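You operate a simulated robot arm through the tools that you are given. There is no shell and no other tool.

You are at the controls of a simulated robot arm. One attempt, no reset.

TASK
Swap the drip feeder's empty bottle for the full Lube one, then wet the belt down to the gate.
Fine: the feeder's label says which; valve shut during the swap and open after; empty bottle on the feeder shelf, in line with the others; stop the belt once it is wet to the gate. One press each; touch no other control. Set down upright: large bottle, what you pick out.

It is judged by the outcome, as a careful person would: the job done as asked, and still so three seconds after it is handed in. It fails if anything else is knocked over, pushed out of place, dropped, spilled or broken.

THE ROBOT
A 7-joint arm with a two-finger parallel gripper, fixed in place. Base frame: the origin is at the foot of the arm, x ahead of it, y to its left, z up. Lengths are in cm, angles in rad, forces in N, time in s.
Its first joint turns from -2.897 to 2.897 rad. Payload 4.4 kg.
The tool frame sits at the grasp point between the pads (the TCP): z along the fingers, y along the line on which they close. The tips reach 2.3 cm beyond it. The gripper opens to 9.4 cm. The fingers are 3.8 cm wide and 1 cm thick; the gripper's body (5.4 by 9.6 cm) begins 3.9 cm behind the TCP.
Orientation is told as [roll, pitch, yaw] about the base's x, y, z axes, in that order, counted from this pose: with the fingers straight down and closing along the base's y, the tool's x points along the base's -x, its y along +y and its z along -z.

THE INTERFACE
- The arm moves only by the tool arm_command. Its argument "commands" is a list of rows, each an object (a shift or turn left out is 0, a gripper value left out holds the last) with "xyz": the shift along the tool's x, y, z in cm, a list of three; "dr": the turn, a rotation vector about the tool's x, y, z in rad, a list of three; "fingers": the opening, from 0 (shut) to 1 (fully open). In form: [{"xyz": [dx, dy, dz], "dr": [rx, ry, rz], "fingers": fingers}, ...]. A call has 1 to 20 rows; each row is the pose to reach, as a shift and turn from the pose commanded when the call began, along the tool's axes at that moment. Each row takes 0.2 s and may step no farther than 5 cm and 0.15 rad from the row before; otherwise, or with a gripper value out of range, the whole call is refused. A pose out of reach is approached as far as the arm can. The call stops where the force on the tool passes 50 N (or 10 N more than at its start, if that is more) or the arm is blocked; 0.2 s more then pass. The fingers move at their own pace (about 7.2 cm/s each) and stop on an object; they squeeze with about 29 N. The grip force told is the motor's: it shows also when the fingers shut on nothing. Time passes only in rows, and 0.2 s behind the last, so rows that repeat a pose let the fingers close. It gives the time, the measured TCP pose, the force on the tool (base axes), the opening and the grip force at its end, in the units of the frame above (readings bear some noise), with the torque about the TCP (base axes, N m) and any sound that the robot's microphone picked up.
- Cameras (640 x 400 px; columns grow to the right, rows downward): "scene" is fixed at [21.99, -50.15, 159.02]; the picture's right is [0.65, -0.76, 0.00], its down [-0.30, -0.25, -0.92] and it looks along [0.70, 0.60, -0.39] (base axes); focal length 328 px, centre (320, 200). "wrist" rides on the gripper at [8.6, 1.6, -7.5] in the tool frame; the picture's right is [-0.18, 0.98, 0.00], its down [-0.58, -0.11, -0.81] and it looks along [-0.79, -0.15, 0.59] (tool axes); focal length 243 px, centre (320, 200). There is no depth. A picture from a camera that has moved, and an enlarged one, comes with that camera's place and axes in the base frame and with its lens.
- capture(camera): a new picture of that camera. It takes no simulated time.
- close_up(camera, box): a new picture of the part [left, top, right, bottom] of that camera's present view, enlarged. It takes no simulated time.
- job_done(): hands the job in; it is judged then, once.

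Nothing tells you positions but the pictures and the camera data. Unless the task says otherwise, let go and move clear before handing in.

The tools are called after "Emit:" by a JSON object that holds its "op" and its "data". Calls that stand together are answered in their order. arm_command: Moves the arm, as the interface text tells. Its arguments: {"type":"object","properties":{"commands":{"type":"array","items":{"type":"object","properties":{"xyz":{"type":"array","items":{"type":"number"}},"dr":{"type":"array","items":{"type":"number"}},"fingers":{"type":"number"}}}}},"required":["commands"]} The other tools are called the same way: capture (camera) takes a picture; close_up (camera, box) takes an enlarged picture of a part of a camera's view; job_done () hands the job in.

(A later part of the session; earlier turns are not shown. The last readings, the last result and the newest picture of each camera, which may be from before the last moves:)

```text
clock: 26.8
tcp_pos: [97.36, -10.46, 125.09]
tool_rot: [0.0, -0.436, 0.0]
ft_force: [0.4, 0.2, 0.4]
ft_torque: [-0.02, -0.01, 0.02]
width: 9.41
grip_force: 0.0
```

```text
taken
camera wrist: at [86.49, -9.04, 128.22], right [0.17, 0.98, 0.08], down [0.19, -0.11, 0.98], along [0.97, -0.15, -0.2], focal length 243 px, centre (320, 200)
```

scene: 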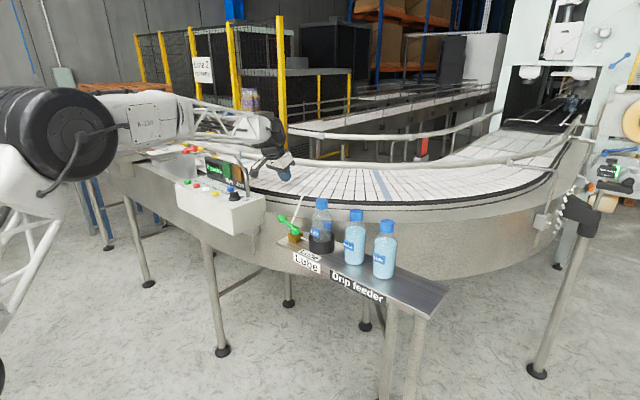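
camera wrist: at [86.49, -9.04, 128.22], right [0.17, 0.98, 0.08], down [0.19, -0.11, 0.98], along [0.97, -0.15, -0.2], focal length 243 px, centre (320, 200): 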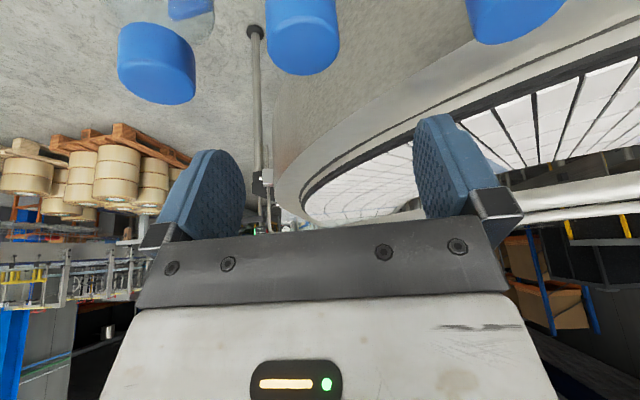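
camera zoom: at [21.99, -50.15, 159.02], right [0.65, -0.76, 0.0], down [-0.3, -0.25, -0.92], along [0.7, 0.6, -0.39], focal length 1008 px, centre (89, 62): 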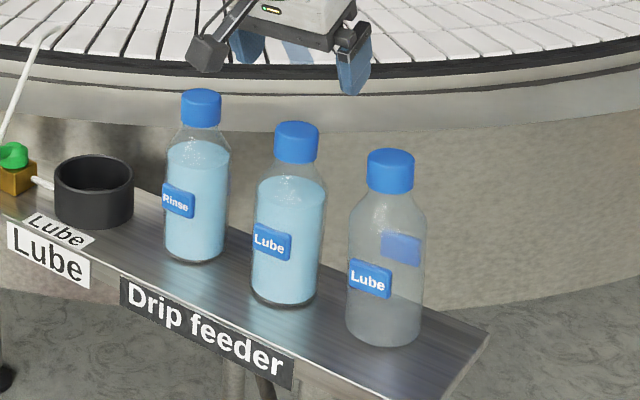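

Next I'll descend onto the full Lube bottle's cap near (97.0, -10.75).

Emit:
{"op": "arm_command", "data": {"commands": [{"xyz": [1.3, -0.1, 2.5]}, {"xyz": [2.5, -0.25, 5.0]}, {"xyz": [3.63, -0.25, 7.19]}, {"xyz": [3.63, -0.25, 7.19]}]}}

Emit:
{"op": "capture", "data": {"camera": "wrist"}}

Emit:
{"op": "close_up", "data": {"camera": "scene", "box": [330, 180, 460, 310]}}

```text
clock: 27.8
tcp_pos: [97.16, -10.92, 116.91]
tool_rot: [-0.001, -0.437, 0.001]
ft_force: [0.1, 0.3, -0.4]
ft_torque: [0.06, -0.04, -0.01]
width: 9.4
grip_force: 0.1
```

```text
taken
camera wrist: at [86.29, -9.3, 120.18], right [0.17, 0.98, 0.08], down [0.19, -0.11, 0.98], along [0.97, -0.15, -0.2], focal length 243 px, centre (320, 200)
```

wrist: 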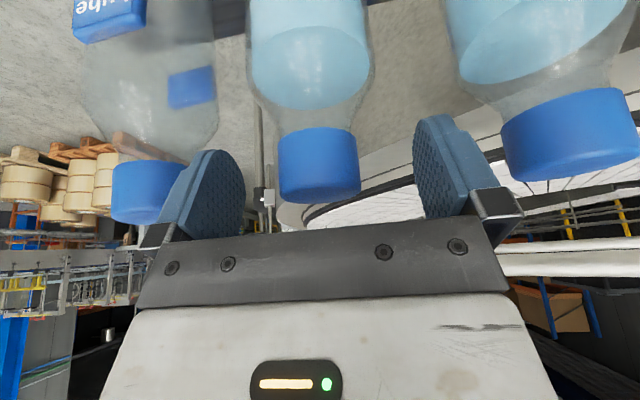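

```text
3.08 times, centred on (395, 245) of scene
camera zoom: at [21.99, -50.15, 159.02], right [0.65, -0.76, 0.0], down [-0.3, -0.25, -0.92], along [0.7, 0.6, -0.39], focal length 1008 px, centre (89, 62)
```

zoom: 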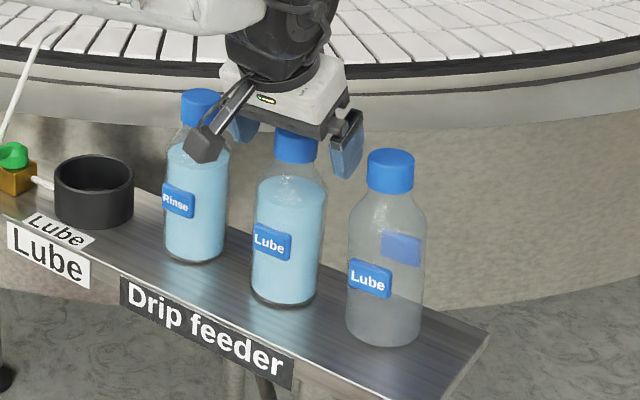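

The cap sits in the same place in the view as on the first grasp. I'll grip it and lift.

Emit:
{"op": "arm_command", "data": {"commands": [{"xyz": [0, 0, 0], "fingers": 0}, {"xyz": [0, 0, 0]}, {"xyz": [0, 0, 0]}, {"xyz": [0, 0, 0]}, {"xyz": [0, 0, 0]}]}}

Emit:
{"op": "arm_command", "data": {"commands": [{"xyz": [-0.42, 0, -0.91]}, {"xyz": [-1.27, 0, -2.72]}, {"xyz": [-2.54, 0, -5.44]}, {"xyz": [-3.8, 0, -8.15]}, {"xyz": [-5.07, 0, -10.87]}, {"xyz": [-5.07, 0, -10.87]}]}}

Emit:
{"op": "capture", "data": {"camera": "wrist"}}

Emit:
{"op": "close_up", "data": {"camera": "scene", "box": [300, 130, 500, 330]}}

```text
clock: 29.0
tcp_pos: [97.28, -10.86, 117.05]
tool_rot: [0.0, -0.437, 0.001]
ft_force: [0.0, -1.2, 0.7]
ft_torque: [-0.07, -0.07, -0.02]
width: 3.92
grip_force: 28.9
```

```text
clock: 30.4
tcp_pos: [97.23, -10.97, 129.09]
tool_rot: [0.0, -0.437, 0.001]
ft_force: [-0.3, 0.2, -4.9]
ft_torque: [0.01, -0.01, -0.01]
width: 3.92
grip_force: 28.8
```

```text
taken
camera wrist: at [86.31, -9.39, 132.35], right [0.17, 0.98, 0.08], down [0.19, -0.11, 0.98], along [0.97, -0.15, -0.2], focal length 243 px, centre (320, 200)
```

wrist: 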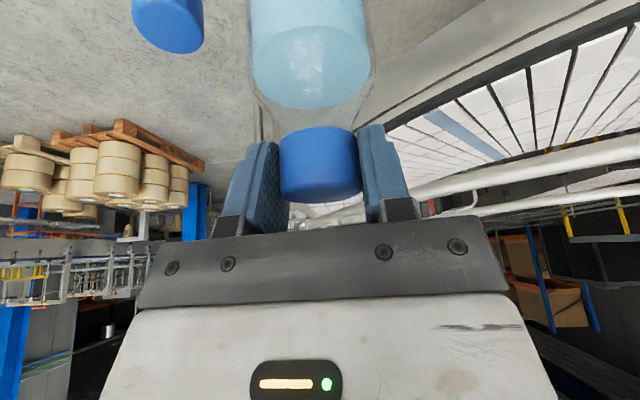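

```text
2.00 times, centred on (400, 230) of scene
camera zoom: at [21.99, -50.15, 159.02], right [0.65, -0.76, 0.0], down [-0.3, -0.25, -0.92], along [0.7, 0.6, -0.39], focal length 655 px, centre (160, 140)
```

zoom: 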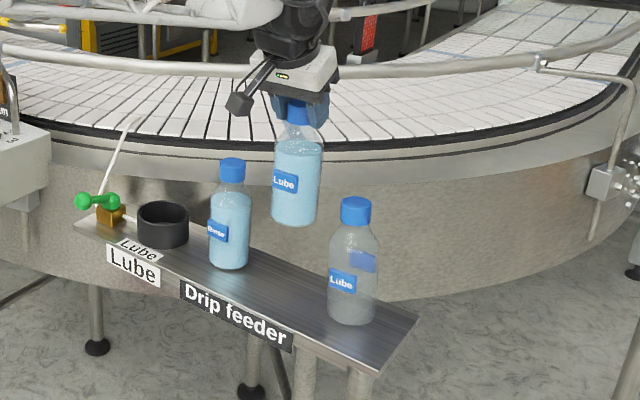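

The full Lube bottle is lifted, weighing about 5 N. I'll carry it round the front of Rinse and over the cup.

Emit:
{"op": "arm_command", "data": {"commands": [{"xyz": [4.08, 0, -1.9]}, {"xyz": [8.15, 0, -3.81]}, {"xyz": [11.78, 1, -5.5]}, {"xyz": [14.04, 5, -6.56]}, {"xyz": [14.5, 9.5, -6.77]}, {"xyz": [14.5, 14, -6.77]}, {"xyz": [14.5, 18.5, -6.77]}, {"xyz": [14.5, 22, -6.77]}, {"xyz": [13.59, 23.95, -6.35]}, {"xyz": [9.97, 23.95, -4.65]}, {"xyz": [6.34, 23.95, -2.96]}, {"xyz": [3.17, 23.95, -1.48]}, {"xyz": [0.54, 23.95, -0.25]}, {"xyz": [0.54, 23.95, -0.25]}, {"xyz": [0.54, 23.95, -0.25]}]}}

Emit:
{"op": "capture", "data": {"camera": "wrist"}}

Emit:
{"op": "close_up", "data": {"camera": "scene", "box": [250, 130, 450, 255]}}

```text
clock: 33.6
tcp_pos: [96.46, 12.88, 128.9]
tool_rot: [0.001, -0.437, -0.001]
ft_force: [0.0, 0.0, -4.2]
ft_torque: [0.04, -0.01, 0.01]
width: 3.93
grip_force: 29.3
```

```text
taken
camera wrist: at [85.61, 14.49, 132.18], right [0.17, 0.98, 0.08], down [0.19, -0.11, 0.98], along [0.97, -0.15, -0.2], focal length 243 px, centre (320, 200)
```

wrist: 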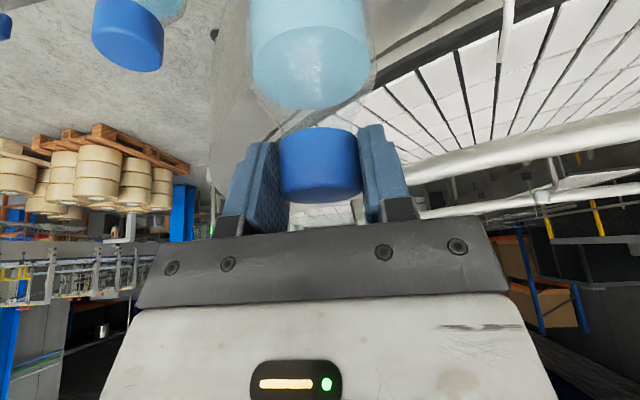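

```text
3.20 times, centred on (350, 192) of scene
camera zoom: at [21.99, -50.15, 159.02], right [0.65, -0.76, 0.0], down [-0.3, -0.25, -0.92], along [0.7, 0.6, -0.39], focal length 1048 px, centre (224, 224)
```

zoom: 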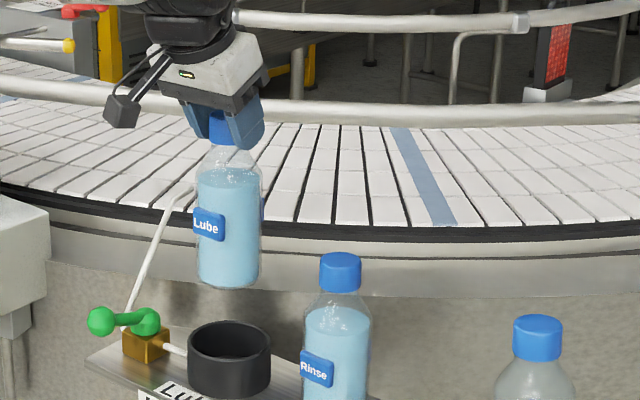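

The bottle hangs over the cup. I'll lower it to just above the rim with a small correction and check the alignment.

Emit:
{"op": "arm_command", "data": {"commands": [{"xyz": [0.9, 0.1, 2.1]}, {"xyz": [1.8, 0.1, 4.2]}, {"xyz": [2.74, 0.1, 6.34]}, {"xyz": [2.74, 0.1, 6.34]}, {"xyz": [2.74, 0.1, 6.34]}]}}

Emit:
{"op": "close_up", "data": {"camera": "scene", "box": [280, 190, 380, 253]}}

Emit:
{"op": "capture", "data": {"camera": "wrist"}}

```text
clock: 34.8
tcp_pos: [96.78, 12.93, 122.21]
tool_rot: [-0.001, -0.436, 0.001]
ft_force: [0.6, -0.1, -4.5]
ft_torque: [-0.02, 0.04, -0.03]
width: 3.92
grip_force: 28.5
```

```text
6.35 times, centred on (330, 222) of scene
camera zoom: at [21.99, -50.15, 159.02], right [0.65, -0.76, 0.0], down [-0.3, -0.25, -0.92], along [0.7, 0.6, -0.39], focal length 2079 px, centre (256, 64)
```

zoom: 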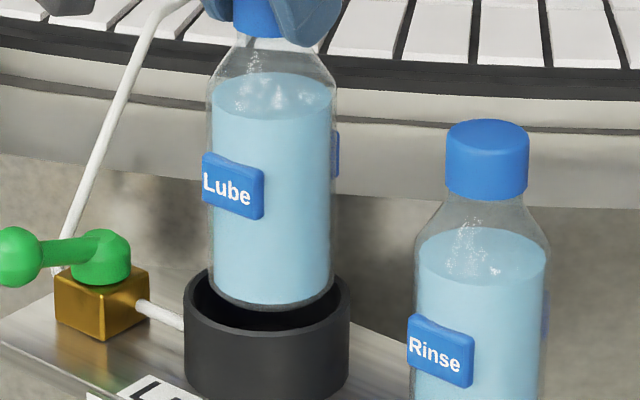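

```text
taken
camera wrist: at [85.96, 14.41, 125.31], right [0.17, 0.98, 0.08], down [0.19, -0.11, 0.98], along [0.97, -0.15, -0.2], focal length 243 px, centre (320, 200)
```

wrist: 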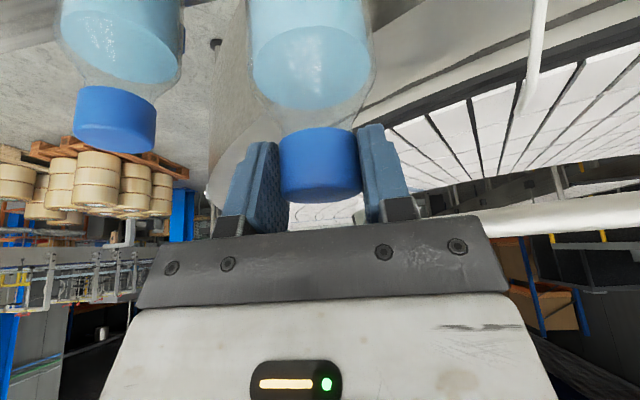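

The bottle is about 2 mm off, toward +x and -y. I'll correct that and enter the cup gently.

Emit:
{"op": "arm_command", "data": {"commands": [{"xyz": [0.15, 0.2, -0.07]}, {"xyz": [0.36, 0.2, 0.38]}, {"xyz": [0.58, 0.2, 0.84]}, {"xyz": [0.79, 0.2, 1.29]}, {"xyz": [1.0, 0.2, 1.74]}, {"xyz": [1.0, 0.2, 1.74]}]}}

Emit:
{"op": "close_up", "data": {"camera": "scene", "box": [280, 190, 380, 253]}}

```text
clock: 36.2
tcp_pos: [96.52, 13.26, 120.36]
tool_rot: [-0.001, -0.437, 0.0]
ft_force: [-0.6, 0.6, -4.5]
ft_torque: [-0.01, 0.05, 0.05]
width: 3.95
grip_force: 29.0
```

```text
6.35 times, centred on (330, 222) of scene
camera zoom: at [21.99, -50.15, 159.02], right [0.65, -0.76, 0.0], down [-0.3, -0.25, -0.92], along [0.7, 0.6, -0.39], focal length 2079 px, centre (256, 64)
```

zoom: 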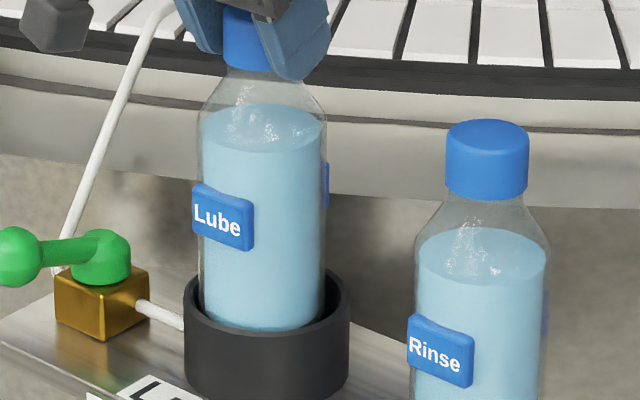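

It's inside the rim, now about 2 mm the other way. I'll trim half of that back and continue down.

Emit:
{"op": "arm_command", "data": {"commands": [{"xyz": [-0.1, -0.15, 0.04]}, {"xyz": [0.11, -0.15, 0.5]}, {"xyz": [0.32, -0.15, 0.95]}, {"xyz": [0.54, -0.15, 1.4]}, {"xyz": [0.75, -0.15, 1.85]}, {"xyz": [0.75, -0.15, 1.85]}]}}

Emit:
{"op": "close_up", "data": {"camera": "scene", "box": [280, 190, 380, 253]}}

```text
clock: 37.6
tcp_pos: [96.86, 12.98, 118.13]
tool_rot: [0.0, -0.436, 0.001]
ft_force: [0.1, 0.3, -4.4]
ft_torque: [-0.02, 0.06, -0.01]
width: 3.9
grip_force: 28.6
```

```text
6.35 times, centred on (330, 222) of scene
camera zoom: at [21.99, -50.15, 159.02], right [0.65, -0.76, 0.0], down [-0.3, -0.25, -0.92], along [0.7, 0.6, -0.39], focal length 2079 px, centre (256, 64)
```

zoom: 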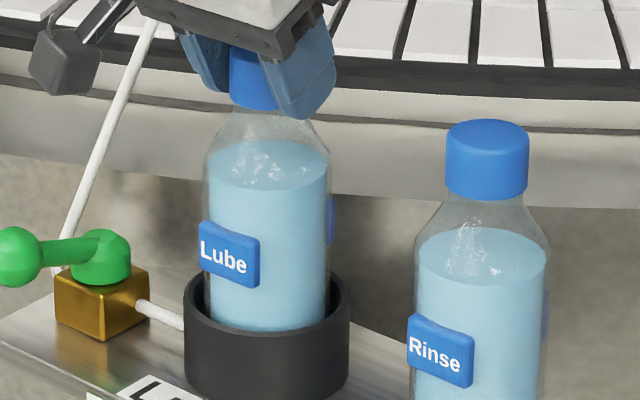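

It's centred. I'll lower the last centimetre in small steps and watch the force.

Emit:
{"op": "arm_command", "data": {"commands": [{"xyz": [0.085, 0, 0.181]}, {"xyz": [0.17, 0, 0.362]}, {"xyz": [0.254, 0, 0.544]}, {"xyz": [0.254, 0, 0.544]}]}}

Emit:
{"op": "arm_command", "data": {"commands": [{"xyz": [0.042, 0, 0.091]}, {"xyz": [0.085, 0, 0.181]}, {"xyz": [0.085, 0, 0.181]}]}}

```text
clock: 38.6
tcp_pos: [96.71, 13.09, 117.43]
tool_rot: [0.001, -0.437, 0.001]
ft_force: [0.0, 0.7, -4.5]
ft_torque: [-0.03, 0.03, 0.0]
width: 3.93
grip_force: 29.0
```

```text
clock: 39.4
tcp_pos: [96.81, 13.13, 117.51]
tool_rot: [-0.001, -0.435, 0.0]
ft_force: [-0.8, 0.1, 0.4]
ft_torque: [0.11, 0.15, 0.0]
width: 3.95
grip_force: 29.0
```

The bottle's weight is now carried by the cup floor. I'll open the fingers.

Emit:
{"op": "arm_command", "data": {"commands": [{"xyz": [0, 0, 0], "fingers": 0.5}, {"xyz": [0, 0, 0], "fingers": 0.8}, {"xyz": [0, 0, 0], "fingers": 1}, {"xyz": [0, 0, 0]}]}}

Emit:
{"op": "close_up", "data": {"camera": "scene", "box": [280, 190, 380, 253]}}

Emit:
{"op": "capture", "data": {"camera": "wrist"}}

```text
clock: 40.4
tcp_pos: [96.79, 13.09, 117.39]
tool_rot: [-0.001, -0.435, -0.001]
ft_force: [-0.2, 0.8, 0.5]
ft_torque: [0.0, 0.03, 0.01]
width: 9.4
grip_force: 0.0
```

```text
6.35 times, centred on (330, 222) of scene
camera zoom: at [21.99, -50.15, 159.02], right [0.65, -0.76, 0.0], down [-0.3, -0.25, -0.92], along [0.7, 0.6, -0.39], focal length 2079 px, centre (256, 64)
```

zoom: 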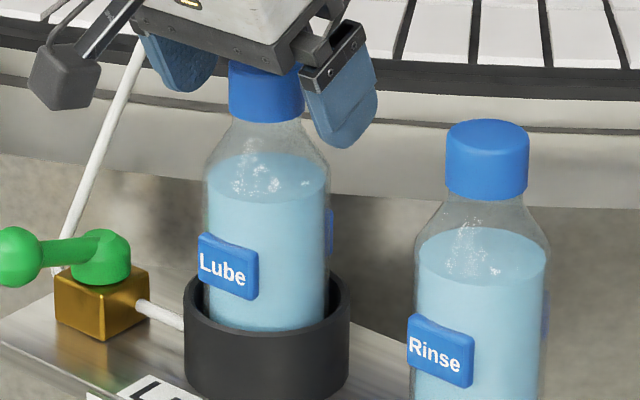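

```text
taken
camera wrist: at [85.91, 14.7, 120.54], right [0.17, 0.98, 0.08], down [0.19, -0.11, 0.98], along [0.97, -0.15, -0.2], focal length 243 px, centre (320, 200)
```

wrist: 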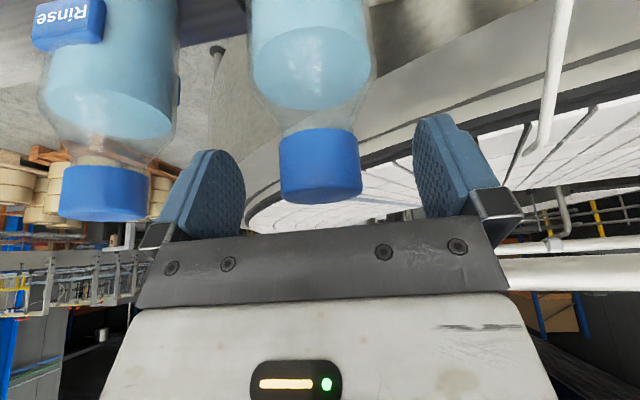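

The full Lube bottle is seated in the feeder. I'll rise, close the fingers, and come down on the -y side of the valve knob to reopen the lever.

Emit:
{"op": "arm_command", "data": {"commands": [{"xyz": [-1.69, 0, -3.62]}, {"xyz": [-3.38, 0, -7.25]}, {"xyz": [0.24, 2, -8.94], "fingers": 0}, {"xyz": [3.87, 4.5, -10.63]}, {"xyz": [6.37, 6.9, -10.7]}, {"xyz": [8.06, 6.9, -7.08]}, {"xyz": [9.75, 6.9, -3.45]}, {"xyz": [11.45, 6.9, 0.17]}, {"xyz": [12.71, 6.9, 2.89]}, {"xyz": [13.6, 6.9, 4.79]}, {"xyz": [13.6, 6.9, 4.79]}]}}

Emit:
{"op": "capture", "data": {"camera": "wrist"}}

Emit:
{"op": "close_up", "data": {"camera": "scene", "box": [240, 170, 400, 270]}}

```text
clock: 42.8
tcp_pos: [86.55, 20.01, 107.43]
tool_rot: [0.001, -0.437, 0.0]
ft_force: [0.2, -0.7, -0.1]
ft_torque: [-0.02, 0.01, 0.02]
width: 0.02
grip_force: 28.8
```

```text
taken
camera wrist: at [75.65, 21.57, 110.6], right [0.17, 0.98, 0.08], down [0.19, -0.11, 0.98], along [0.97, -0.15, -0.2], focal length 243 px, centre (320, 200)
```

wrist: 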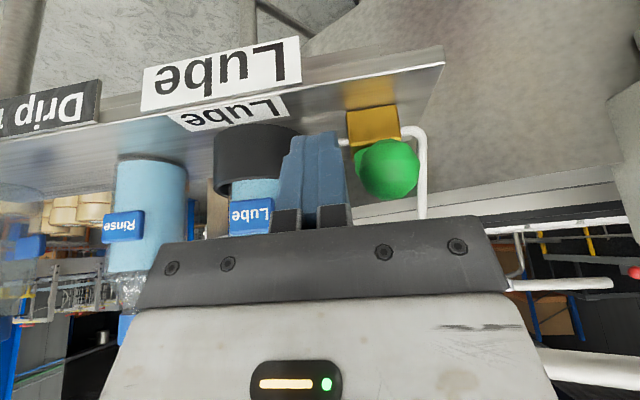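

```text
4.00 times, centred on (320, 220) of scene
camera zoom: at [21.99, -50.15, 159.02], right [0.65, -0.76, 0.0], down [-0.3, -0.25, -0.92], along [0.7, 0.6, -0.39], focal length 1310 px, centre (320, 120)
```

zoom: 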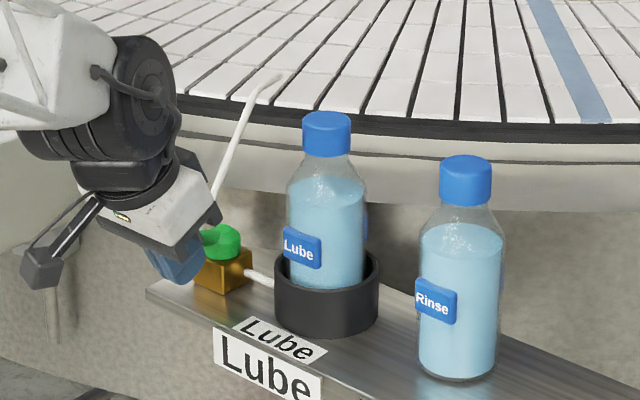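

The knob is beside the fingertips on the +y side, near (87.2, 23.1). I'll push the lever back through the first half of its arc.

Emit:
{"op": "arm_command", "data": {"commands": [{"xyz": [-0.41, 0.8, 0.19]}, {"xyz": [-0.32, 2.0, 0.15]}, {"xyz": [-0.05, 3.5, 0.02]}, {"xyz": [0.23, 4.8, -0.11]}, {"xyz": [0.14, 6.1, -0.06]}, {"xyz": [0.14, 6.1, -0.06]}]}}

Emit:
{"op": "capture", "data": {"camera": "wrist"}}

Emit:
{"op": "close_up", "data": {"camera": "scene", "box": [240, 170, 400, 270]}}

```text
clock: 44.2
tcp_pos: [86.28, 26.28, 107.34]
tool_rot: [-0.001, -0.436, -0.001]
ft_force: [-1.7, 0.5, -1.4]
ft_torque: [-0.01, 0.05, -0.02]
width: 0.03
grip_force: 29.9
```

```text
taken
camera wrist: at [75.4, 27.86, 110.6], right [0.17, 0.98, 0.08], down [0.19, -0.11, 0.98], along [0.97, -0.15, -0.2], focal length 243 px, centre (320, 200)
```

wrist: 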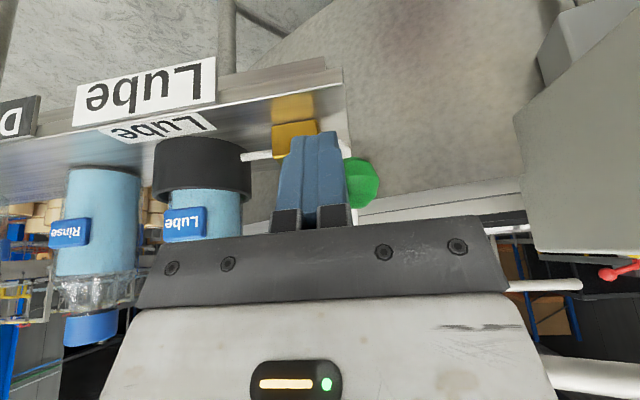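

```text
4.00 times, centred on (320, 220) of scene
camera zoom: at [21.99, -50.15, 159.02], right [0.65, -0.76, 0.0], down [-0.3, -0.25, -0.92], along [0.7, 0.6, -0.39], focal length 1310 px, centre (320, 120)
```

zoom: 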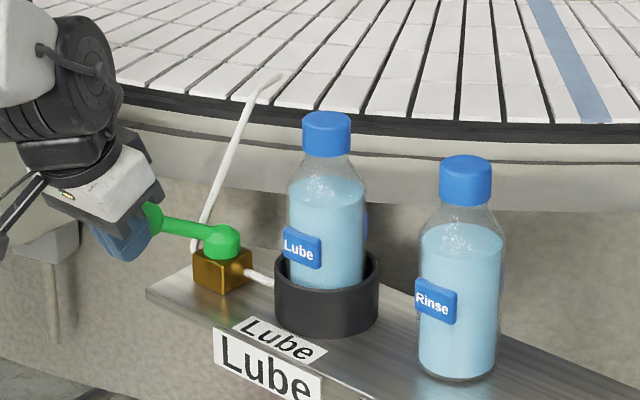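

The lever is about halfway. I'll push it the rest of the way toward +y.

Emit:
{"op": "arm_command", "data": {"commands": [{"xyz": [-0.77, 1.2, 0.36]}, {"xyz": [-1.77, 2.3, 0.82]}, {"xyz": [-2.76, 3.0, 1.29]}, {"xyz": [-3.4, 3.4, 1.59]}, {"xyz": [-3.4, 3.4, 1.59]}]}}

Emit:
{"op": "capture", "data": {"camera": "wrist"}}

Emit:
{"op": "close_up", "data": {"camera": "scene", "box": [240, 170, 400, 270]}}

```text
clock: 45.4
tcp_pos: [89.95, 29.74, 107.42]
tool_rot: [0.0, -0.436, -0.001]
ft_force: [-0.1, 0.1, 1.0]
ft_torque: [0.0, -0.02, 0.01]
width: 0.0
grip_force: 29.3
```

```text
taken
camera wrist: at [79.11, 31.31, 110.59], right [0.17, 0.98, 0.08], down [0.19, -0.11, 0.98], along [0.97, -0.15, -0.2], focal length 243 px, centre (320, 200)
```

wrist: 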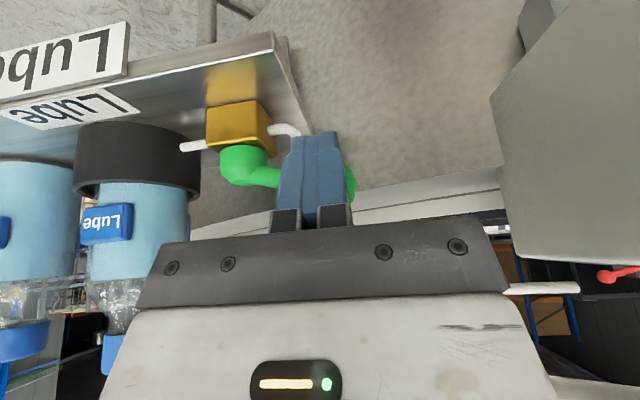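

```text
4.00 times, centred on (320, 220) of scene
camera zoom: at [21.99, -50.15, 159.02], right [0.65, -0.76, 0.0], down [-0.3, -0.25, -0.92], along [0.7, 0.6, -0.39], focal length 1310 px, centre (320, 120)
```

zoom: 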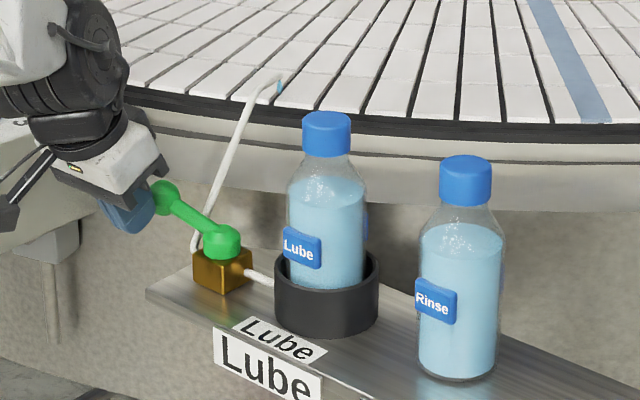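

A drop already shows at the hose outlet, so the lever is nearly open, about 10° short. I'll push it the last bit to its stop.

Emit:
{"op": "arm_command", "data": {"commands": [{"xyz": [-0.5, 0.1, 0.23]}, {"xyz": [-0.9, 0.1, 0.42]}, {"xyz": [-1.2, 0.1, 0.56]}, {"xyz": [-1.2, 0.1, 0.56]}]}}

Emit:
{"op": "close_up", "data": {"camera": "scene", "box": [240, 170, 400, 270]}}

```text
clock: 46.2
tcp_pos: [90.95, 29.79, 107.05]
tool_rot: [0.0, -0.428, 0.001]
ft_force: [-14.1, 0.5, 1.2]
ft_torque: [0.01, 0.16, 0.01]
width: 0.0
grip_force: 28.7
stopped in row 4: the force on the tool passed its limit at 71 N (the readings are from after the stop); the commanded pose is now the measured one
```

```text
4.00 times, centred on (320, 220) of scene
camera zoom: at [21.99, -50.15, 159.02], right [0.65, -0.76, 0.0], down [-0.3, -0.25, -0.92], along [0.7, 0.6, -0.39], focal length 1310 px, centre (320, 120)
```

zoom: 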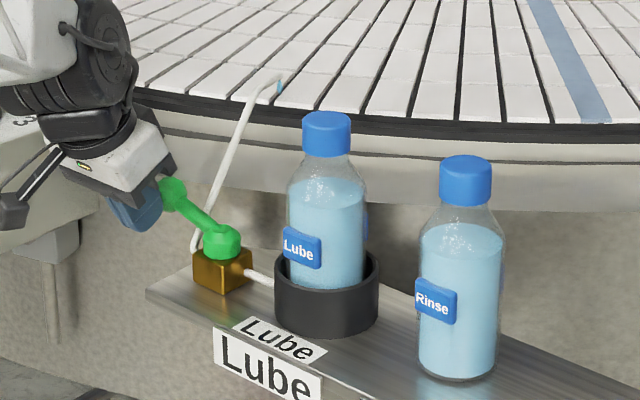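

The valve is fully open at its stop, and lube shows at the outlet. Next I'll back off, rise, and yaw toward the control box and gate to look at them.

Emit:
{"op": "arm_command", "data": {"commands": [{"xyz": [2.73, 0, -1.25]}, {"xyz": [3.3, 0, -4.81]}, {"xyz": [4.58, 0, -9.24], "dr": [-0.05, 0, -0.109]}, {"xyz": [4.74, 1, -13.71], "dr": [-0.1, 0, -0.218]}, {"xyz": [5.11, 3, -17.72], "dr": [-0.149, 0, -0.328]}, {"xyz": [4.77, 6, -20.87], "dr": [-0.199, 0, -0.437]}, {"xyz": [3.53, 9, -23.6], "dr": [-0.249, 0, -0.546]}, {"xyz": [3.61, 12, -25.83], "dr": [-0.304, 0, -0.667]}, {"xyz": [3.61, 12, -25.83], "dr": [-0.304, 0, -0.667]}]}}

Emit:
{"op": "capture", "data": {"camera": "wrist"}}

Emit:
{"op": "capture", "data": {"camera": "scene"}}

Emit:
{"op": "close_up", "data": {"camera": "scene", "box": [240, 170, 400, 270]}}

```text
clock: 48.2
tcp_pos: [76.9, 41.67, 128.92]
tool_rot: [-0.004, -0.43, 0.737]
ft_force: [-0.6, -0.5, -0.3]
ft_torque: [-0.02, 0.02, -0.01]
width: 0.0
grip_force: 29.4
```

```text
taken
camera wrist: at [67.88, 35.44, 132.15], right [-0.53, 0.84, 0.07], down [0.21, 0.05, 0.98], along [0.82, 0.54, -0.21], focal length 243 px, centre (320, 200)
```

wrist: 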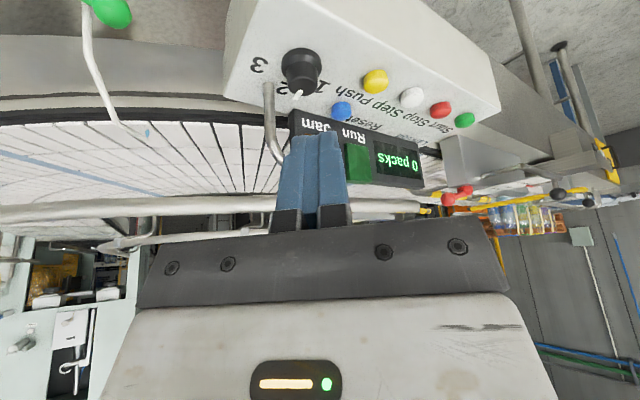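

```text
taken
```

scene: 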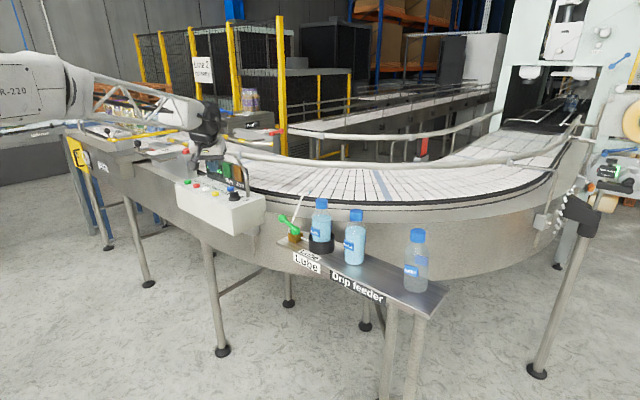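

```text
4.00 times, centred on (320, 220) of scene
camera zoom: at [21.99, -50.15, 159.02], right [0.65, -0.76, 0.0], down [-0.3, -0.25, -0.92], along [0.7, 0.6, -0.39], focal length 1310 px, centre (320, 120)
```

zoom: 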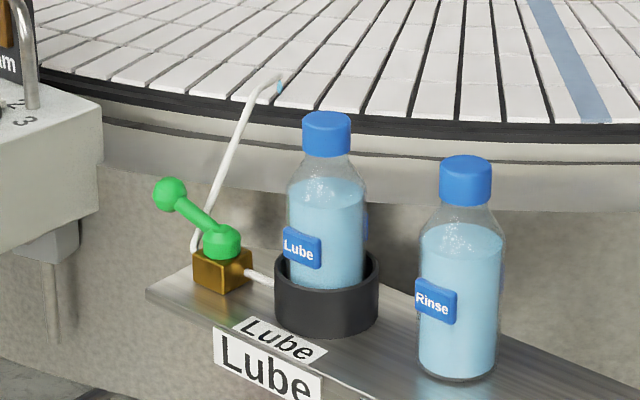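

The swap is done and the valve reads open. I'll zoom in on the panel and gate from this view.

Emit:
{"op": "close_up", "data": {"camera": "wrist", "box": [220, 30, 500, 205]}}

Emit:
{"op": "close_up", "data": {"camera": "wrist", "box": [400, 120, 640, 270]}}

Emit:
{"op": "close_up", "data": {"camera": "scene", "box": [60, 90, 220, 190]}}

Emit:
{"op": "close_up", "data": {"camera": "wrist", "box": [0, 60, 300, 250]}}

```text
2.29 times, centred on (360, 118) of wrist
camera zoom: at [67.88, 35.44, 132.15], right [-0.53, 0.84, 0.07], down [0.21, 0.05, 0.98], along [0.82, 0.54, -0.21], focal length 555 px, centre (229, 389)
```

zoom: 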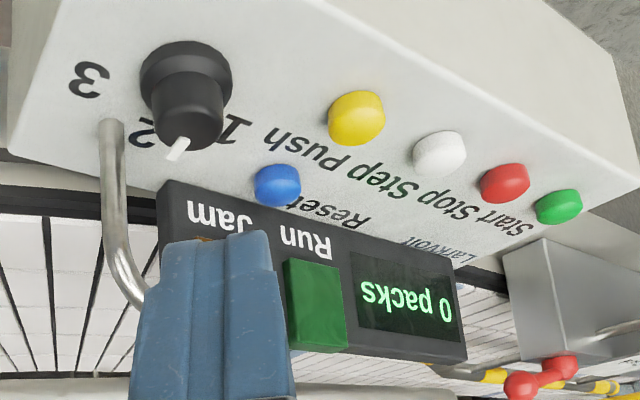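

```text
2.67 times, centred on (520, 195) of wrist
camera zoom: at [67.88, 35.44, 132.15], right [-0.53, 0.84, 0.07], down [0.21, 0.05, 0.98], along [0.82, 0.54, -0.21], focal length 647 px, centre (-213, 213)
```

zoom: 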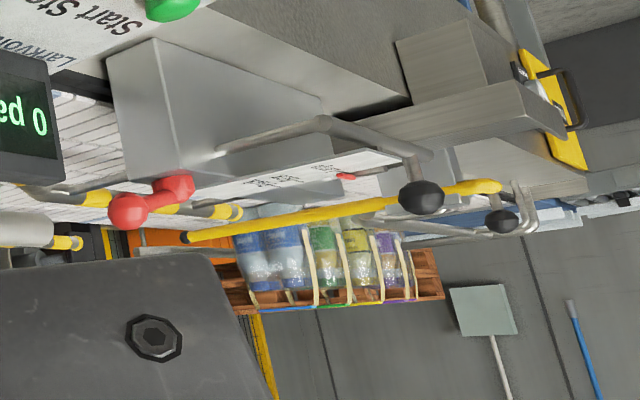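

```text
4.00 times, centred on (140, 140) of scene
camera zoom: at [21.99, -50.15, 159.02], right [0.65, -0.76, 0.0], down [-0.3, -0.25, -0.92], along [0.7, 0.6, -0.39], focal length 1310 px, centre (1040, 440)
```

zoom: 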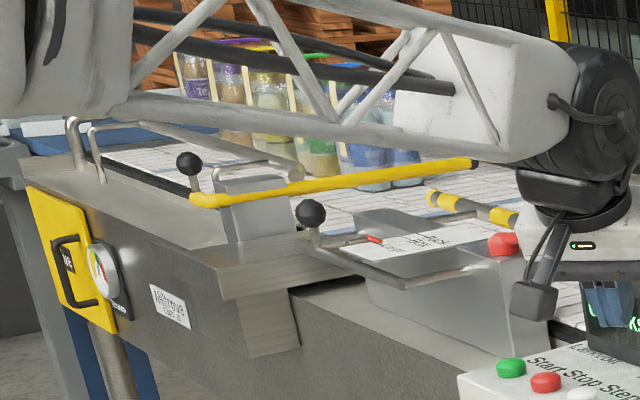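

```text
2.11 times, centred on (150, 155) of wrist
camera zoom: at [67.88, 35.44, 132.15], right [-0.53, 0.84, 0.07], down [0.21, 0.05, 0.98], along [0.82, 0.54, -0.21], focal length 511 px, centre (678, 295)
```

zoom: 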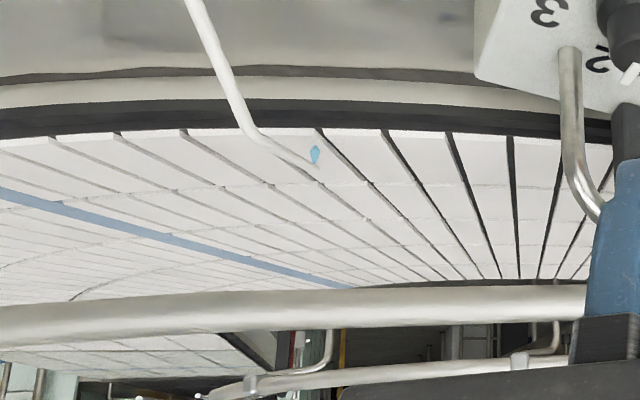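

The yellow bar across the belt near y ≈ 147 is the gate; packs stand behind it, and the outlet drips onto the belt near (112, 32). The green Start button is near (84.3, 75.8, 113), with the red Stop next to it. I'll move to hover above Start with a stronger tilt for reach.

Emit:
{"op": "arm_command", "data": {"commands": [{"xyz": [-2.66, 2.53, 2.58], "dr": [0, -0.044, 0]}, {"xyz": [-5.33, 5.07, 5.16], "dr": [0, -0.089, 0]}, {"xyz": [-7.99, 7.6, 7.74], "dr": [0, -0.133, 0]}, {"xyz": [-10.65, 10.13, 10.32], "dr": [0, -0.178, 0]}, {"xyz": [-13.31, 12.66, 12.9], "dr": [0, -0.222, 0]}, {"xyz": [-15.98, 15.2, 15.49], "dr": [0, -0.266, 0]}, {"xyz": [-18.64, 17.73, 18.07], "dr": [0, -0.311, 0]}, {"xyz": [-21.3, 20.26, 20.65], "dr": [0, -0.355, 0]}, {"xyz": [-21.3, 20.26, 20.65], "dr": [0, -0.355, 0]}, {"xyz": [-21.3, 20.26, 20.65], "dr": [0, -0.355, 0]}]}}

Emit:
{"op": "capture", "data": {"camera": "wrist"}}

Emit:
{"op": "close_up", "data": {"camera": "scene", "box": [120, 120, 280, 220]}}

```text
clock: 50.4
tcp_pos: [84.44, 75.41, 119.14]
tool_rot: [-0.003, -0.785, 0.737]
ft_force: [-0.2, 0.6, -0.4]
ft_torque: [-0.01, -0.02, 0.01]
width: 0.01
grip_force: 29.6
```

```text
taken
camera wrist: at [74.94, 68.94, 118.34], right [-0.56, 0.82, 0.13], down [-0.05, -0.18, 0.98], along [0.83, 0.55, 0.14], focal length 243 px, centre (320, 200)
```

wrist: 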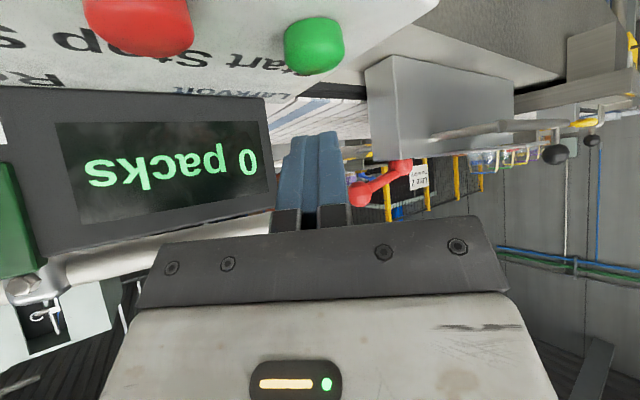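

```text
4.00 times, centred on (200, 170) of scene
camera zoom: at [21.99, -50.15, 159.02], right [0.65, -0.76, 0.0], down [-0.3, -0.25, -0.92], along [0.7, 0.6, -0.39], focal length 1310 px, centre (800, 320)
```

zoom: 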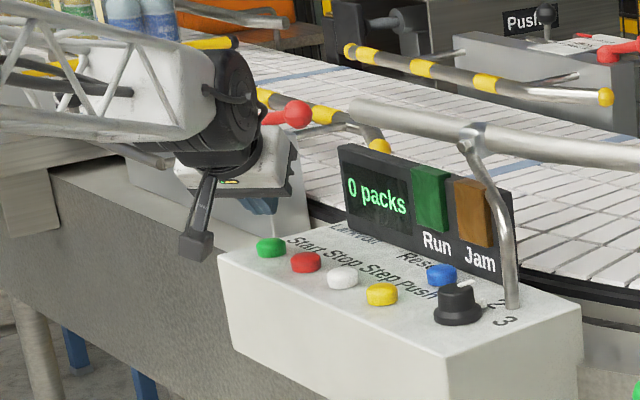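

I'm hovering about 2.5 cm above Start, which is near (84.3, 75.75, 113.5). I'll zoom in to check fingertip alignment.

Emit:
{"op": "close_up", "data": {"camera": "scene", "box": [160, 155, 220, 195]}}

Emit:
{"op": "close_up", "data": {"camera": "wrist", "box": [240, 0, 400, 220]}}

Emit:
{"op": "close_up", "data": {"camera": "scene", "box": [270, 150, 430, 250]}}

```text
10.00 times, centred on (190, 175) of scene
camera zoom: at [21.99, -50.15, 159.02], right [0.65, -0.76, 0.0], down [-0.3, -0.25, -0.92], along [0.7, 0.6, -0.39], focal length 3275 px, centre (1620, 450)
```

zoom: 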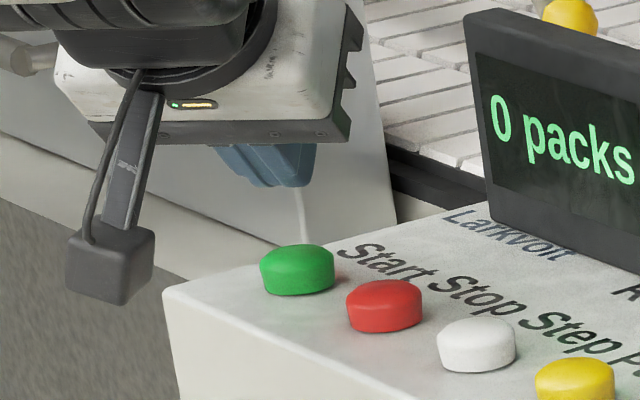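

```text
1.82 times, centred on (320, 110) of wrist
camera zoom: at [74.94, 68.94, 118.34], right [-0.56, 0.82, 0.13], down [-0.05, -0.18, 0.98], along [0.83, 0.55, 0.14], focal length 441 px, centre (320, 364)
```

zoom: 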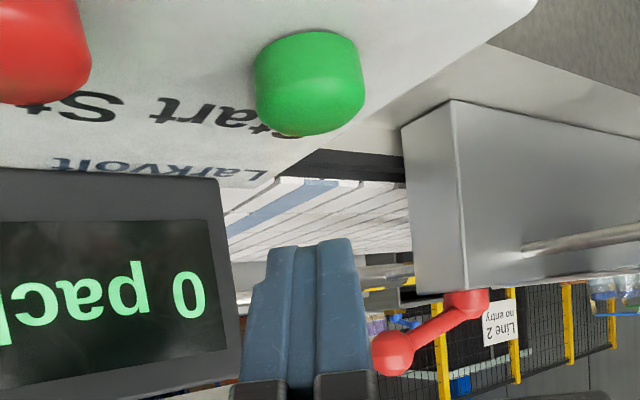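

```text
4.00 times, centred on (350, 200) of scene
camera zoom: at [21.99, -50.15, 159.02], right [0.65, -0.76, 0.0], down [-0.3, -0.25, -0.92], along [0.7, 0.6, -0.39], focal length 1310 px, centre (200, 200)
```

zoom: 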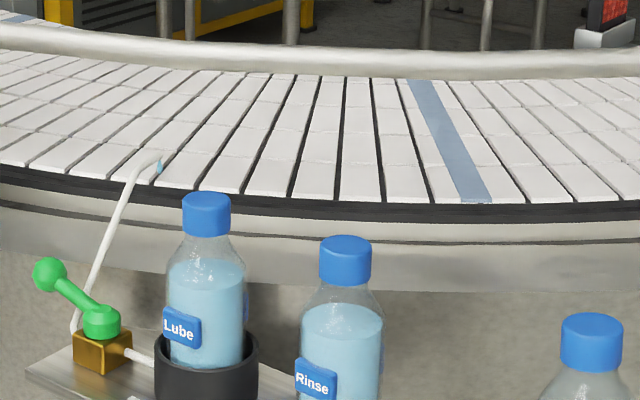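

The fingertip needs a shift of about 4 mm toward -y. I'll correct that and lower to just above Start.

Emit:
{"op": "arm_command", "data": {"commands": [{"xyz": [0.19, -0.3, -0.19]}, {"xyz": [0.9, -0.3, 0.52]}, {"xyz": [1.53, -0.3, 1.15]}, {"xyz": [1.53, -0.3, 1.15]}]}}

Emit:
{"op": "close_up", "data": {"camera": "scene", "box": [160, 155, 220, 195]}}

Emit:
{"op": "capture", "data": {"camera": "wrist"}}

```text
clock: 51.4
tcp_pos: [84.37, 74.98, 117.26]
tool_rot: [-0.005, -0.783, 0.735]
ft_force: [0.3, -0.6, 0.1]
ft_torque: [-0.03, -0.02, 0.01]
width: 0.0
grip_force: 29.3
```

```text
10.00 times, centred on (190, 175) of scene
camera zoom: at [21.99, -50.15, 159.02], right [0.65, -0.76, 0.0], down [-0.3, -0.25, -0.92], along [0.7, 0.6, -0.39], focal length 3275 px, centre (1620, 450)
```

zoom: 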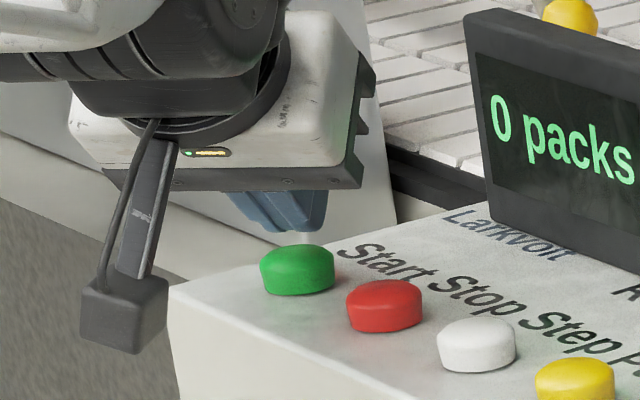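

```text
taken
camera wrist: at [74.92, 68.48, 116.51], right [-0.56, 0.82, 0.13], down [-0.05, -0.18, 0.98], along [0.83, 0.54, 0.14], focal length 243 px, centre (320, 200)
```

wrist: 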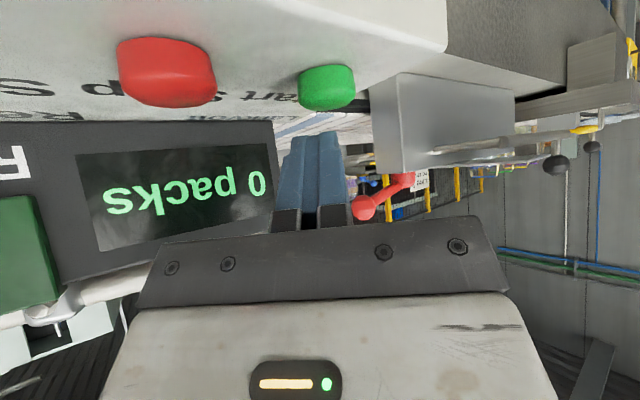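

The tip is about 1 cm above Start and aligned sideways. I'll shift 4 mm forward and press slowly.

Emit:
{"op": "arm_command", "data": {"commands": [{"xyz": [-0.28, 0, 0.28]}, {"xyz": [0.07, 0, 0.63]}, {"xyz": [0.21, 0, 0.78]}, {"xyz": [0.35, 0, 0.92]}, {"xyz": [0.35, 0, 0.92]}]}}

Emit:
{"op": "close_up", "data": {"camera": "scene", "box": [160, 155, 220, 195]}}

Emit:
{"op": "capture", "data": {"camera": "wrist"}}

```text
clock: 52.6
tcp_pos: [84.55, 75.46, 116.28]
tool_rot: [-0.004, -0.784, 0.736]
ft_force: [0.5, -0.4, 1.0]
ft_torque: [0.03, 0.01, -0.02]
width: 0.0
grip_force: 28.9
```

```text
10.00 times, centred on (190, 175) of scene
camera zoom: at [21.99, -50.15, 159.02], right [0.65, -0.76, 0.0], down [-0.3, -0.25, -0.92], along [0.7, 0.6, -0.39], focal length 3275 px, centre (1620, 450)
```

zoom: 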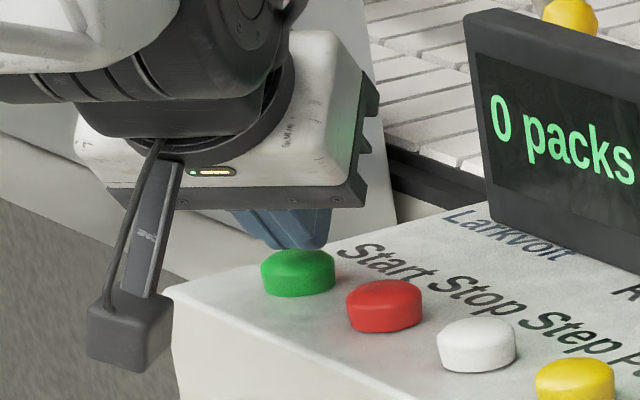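

```text
taken
camera wrist: at [75.18, 68.92, 115.57], right [-0.56, 0.82, 0.13], down [-0.05, -0.18, 0.98], along [0.83, 0.54, 0.14], focal length 243 px, centre (320, 200)
```

wrist: 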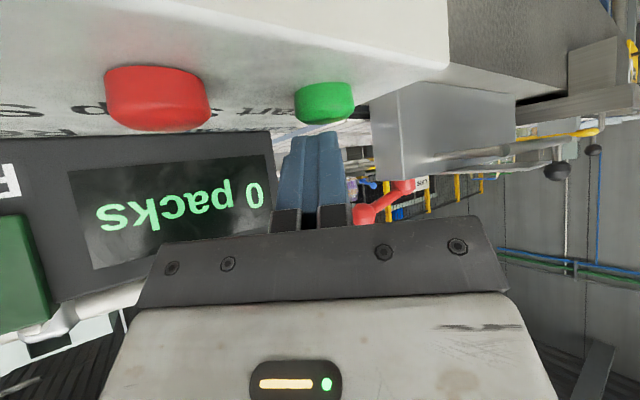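

The tip is about to touch. I'll continue the press in small steps.

Emit:
{"op": "arm_command", "data": {"commands": [{"xyz": [0.14, 0, 0.14]}, {"xyz": [0.28, 0, 0.28]}, {"xyz": [0.28, 0, 0.28]}]}}

Emit:
{"op": "close_up", "data": {"camera": "scene", "box": [160, 155, 260, 218]}}

```text
clock: 53.4
tcp_pos: [84.48, 75.33, 116.01]
tool_rot: [-0.004, -0.784, 0.737]
ft_force: [1.9, 0.1, 2.7]
ft_torque: [0.01, -0.03, 0.02]
width: 0.0
grip_force: 29.1
heard: click
```

```text
6.35 times, centred on (210, 186) of scene
camera zoom: at [21.99, -50.15, 159.02], right [0.65, -0.76, 0.0], down [-0.3, -0.25, -0.92], along [0.7, 0.6, -0.39], focal length 2079 px, centre (1018, 286)
```

zoom: 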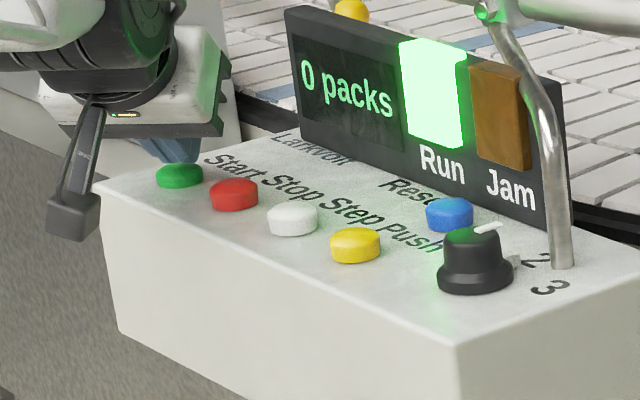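

I heard a click and the Run lamp is lit: the belt is running. I'll lift off and move over to Stop while watching the belt.

Emit:
{"op": "arm_command", "data": {"commands": [{"xyz": [-0.9, 0, -0.9]}, {"xyz": [-1.41, 0, -1.41]}, {"xyz": [0.09, -2.4, -2.9]}, {"xyz": [1.57, -4.81, -4.4]}]}}

Emit:
{"op": "capture", "data": {"camera": "scene"}}

Emit:
{"op": "close_up", "data": {"camera": "scene", "box": [160, 155, 220, 195]}}

Emit:
{"op": "close_up", "data": {"camera": "scene", "box": [230, 130, 430, 230]}}

Emit:
{"op": "capture", "data": {"camera": "wrist"}}

```text
clock: 54.4
tcp_pos: [84.45, 68.98, 117.9]
tool_rot: [-0.005, -0.784, 0.737]
ft_force: [0.6, -0.1, 0.3]
ft_torque: [0.02, 0.03, 0.03]
width: 0.01
grip_force: 29.0
```

```text
taken
```

scene: 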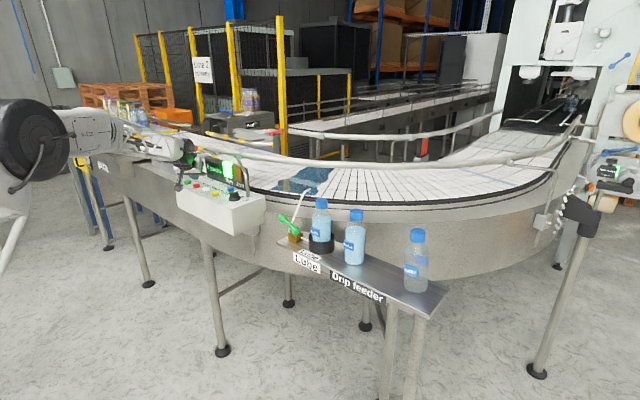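

```text
10.00 times, centred on (190, 175) of scene
camera zoom: at [21.99, -50.15, 159.02], right [0.65, -0.76, 0.0], down [-0.3, -0.25, -0.92], along [0.7, 0.6, -0.39], focal length 3275 px, centre (1620, 450)
```

zoom: 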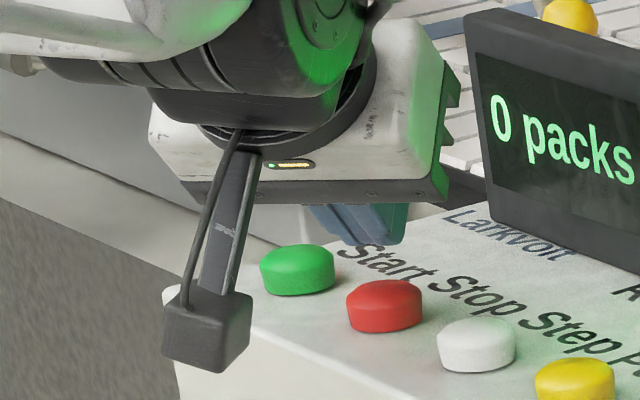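

```text
3.20 times, centred on (330, 180) of scene
camera zoom: at [21.99, -50.15, 159.02], right [0.65, -0.76, 0.0], down [-0.3, -0.25, -0.92], along [0.7, 0.6, -0.39], focal length 1048 px, centre (288, 264)
```

zoom: 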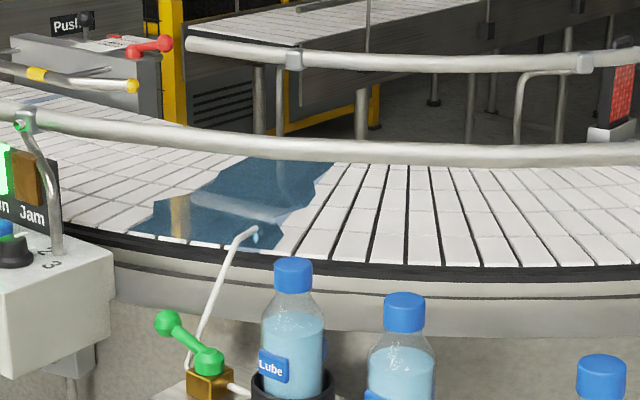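

```text
taken
camera wrist: at [75.15, 62.49, 117.21], right [-0.56, 0.82, 0.13], down [-0.05, -0.18, 0.98], along [0.83, 0.55, 0.14], focal length 243 px, centre (320, 200)
```

wrist: 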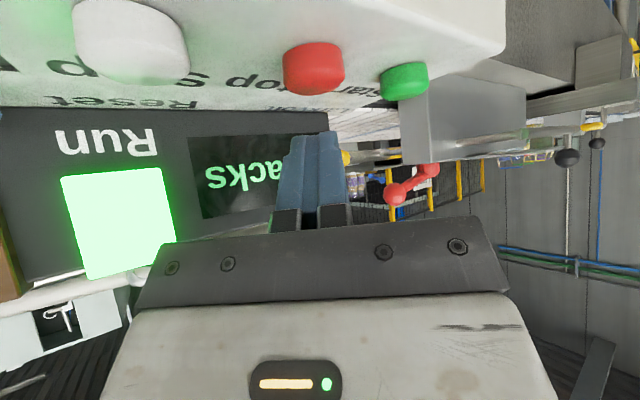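

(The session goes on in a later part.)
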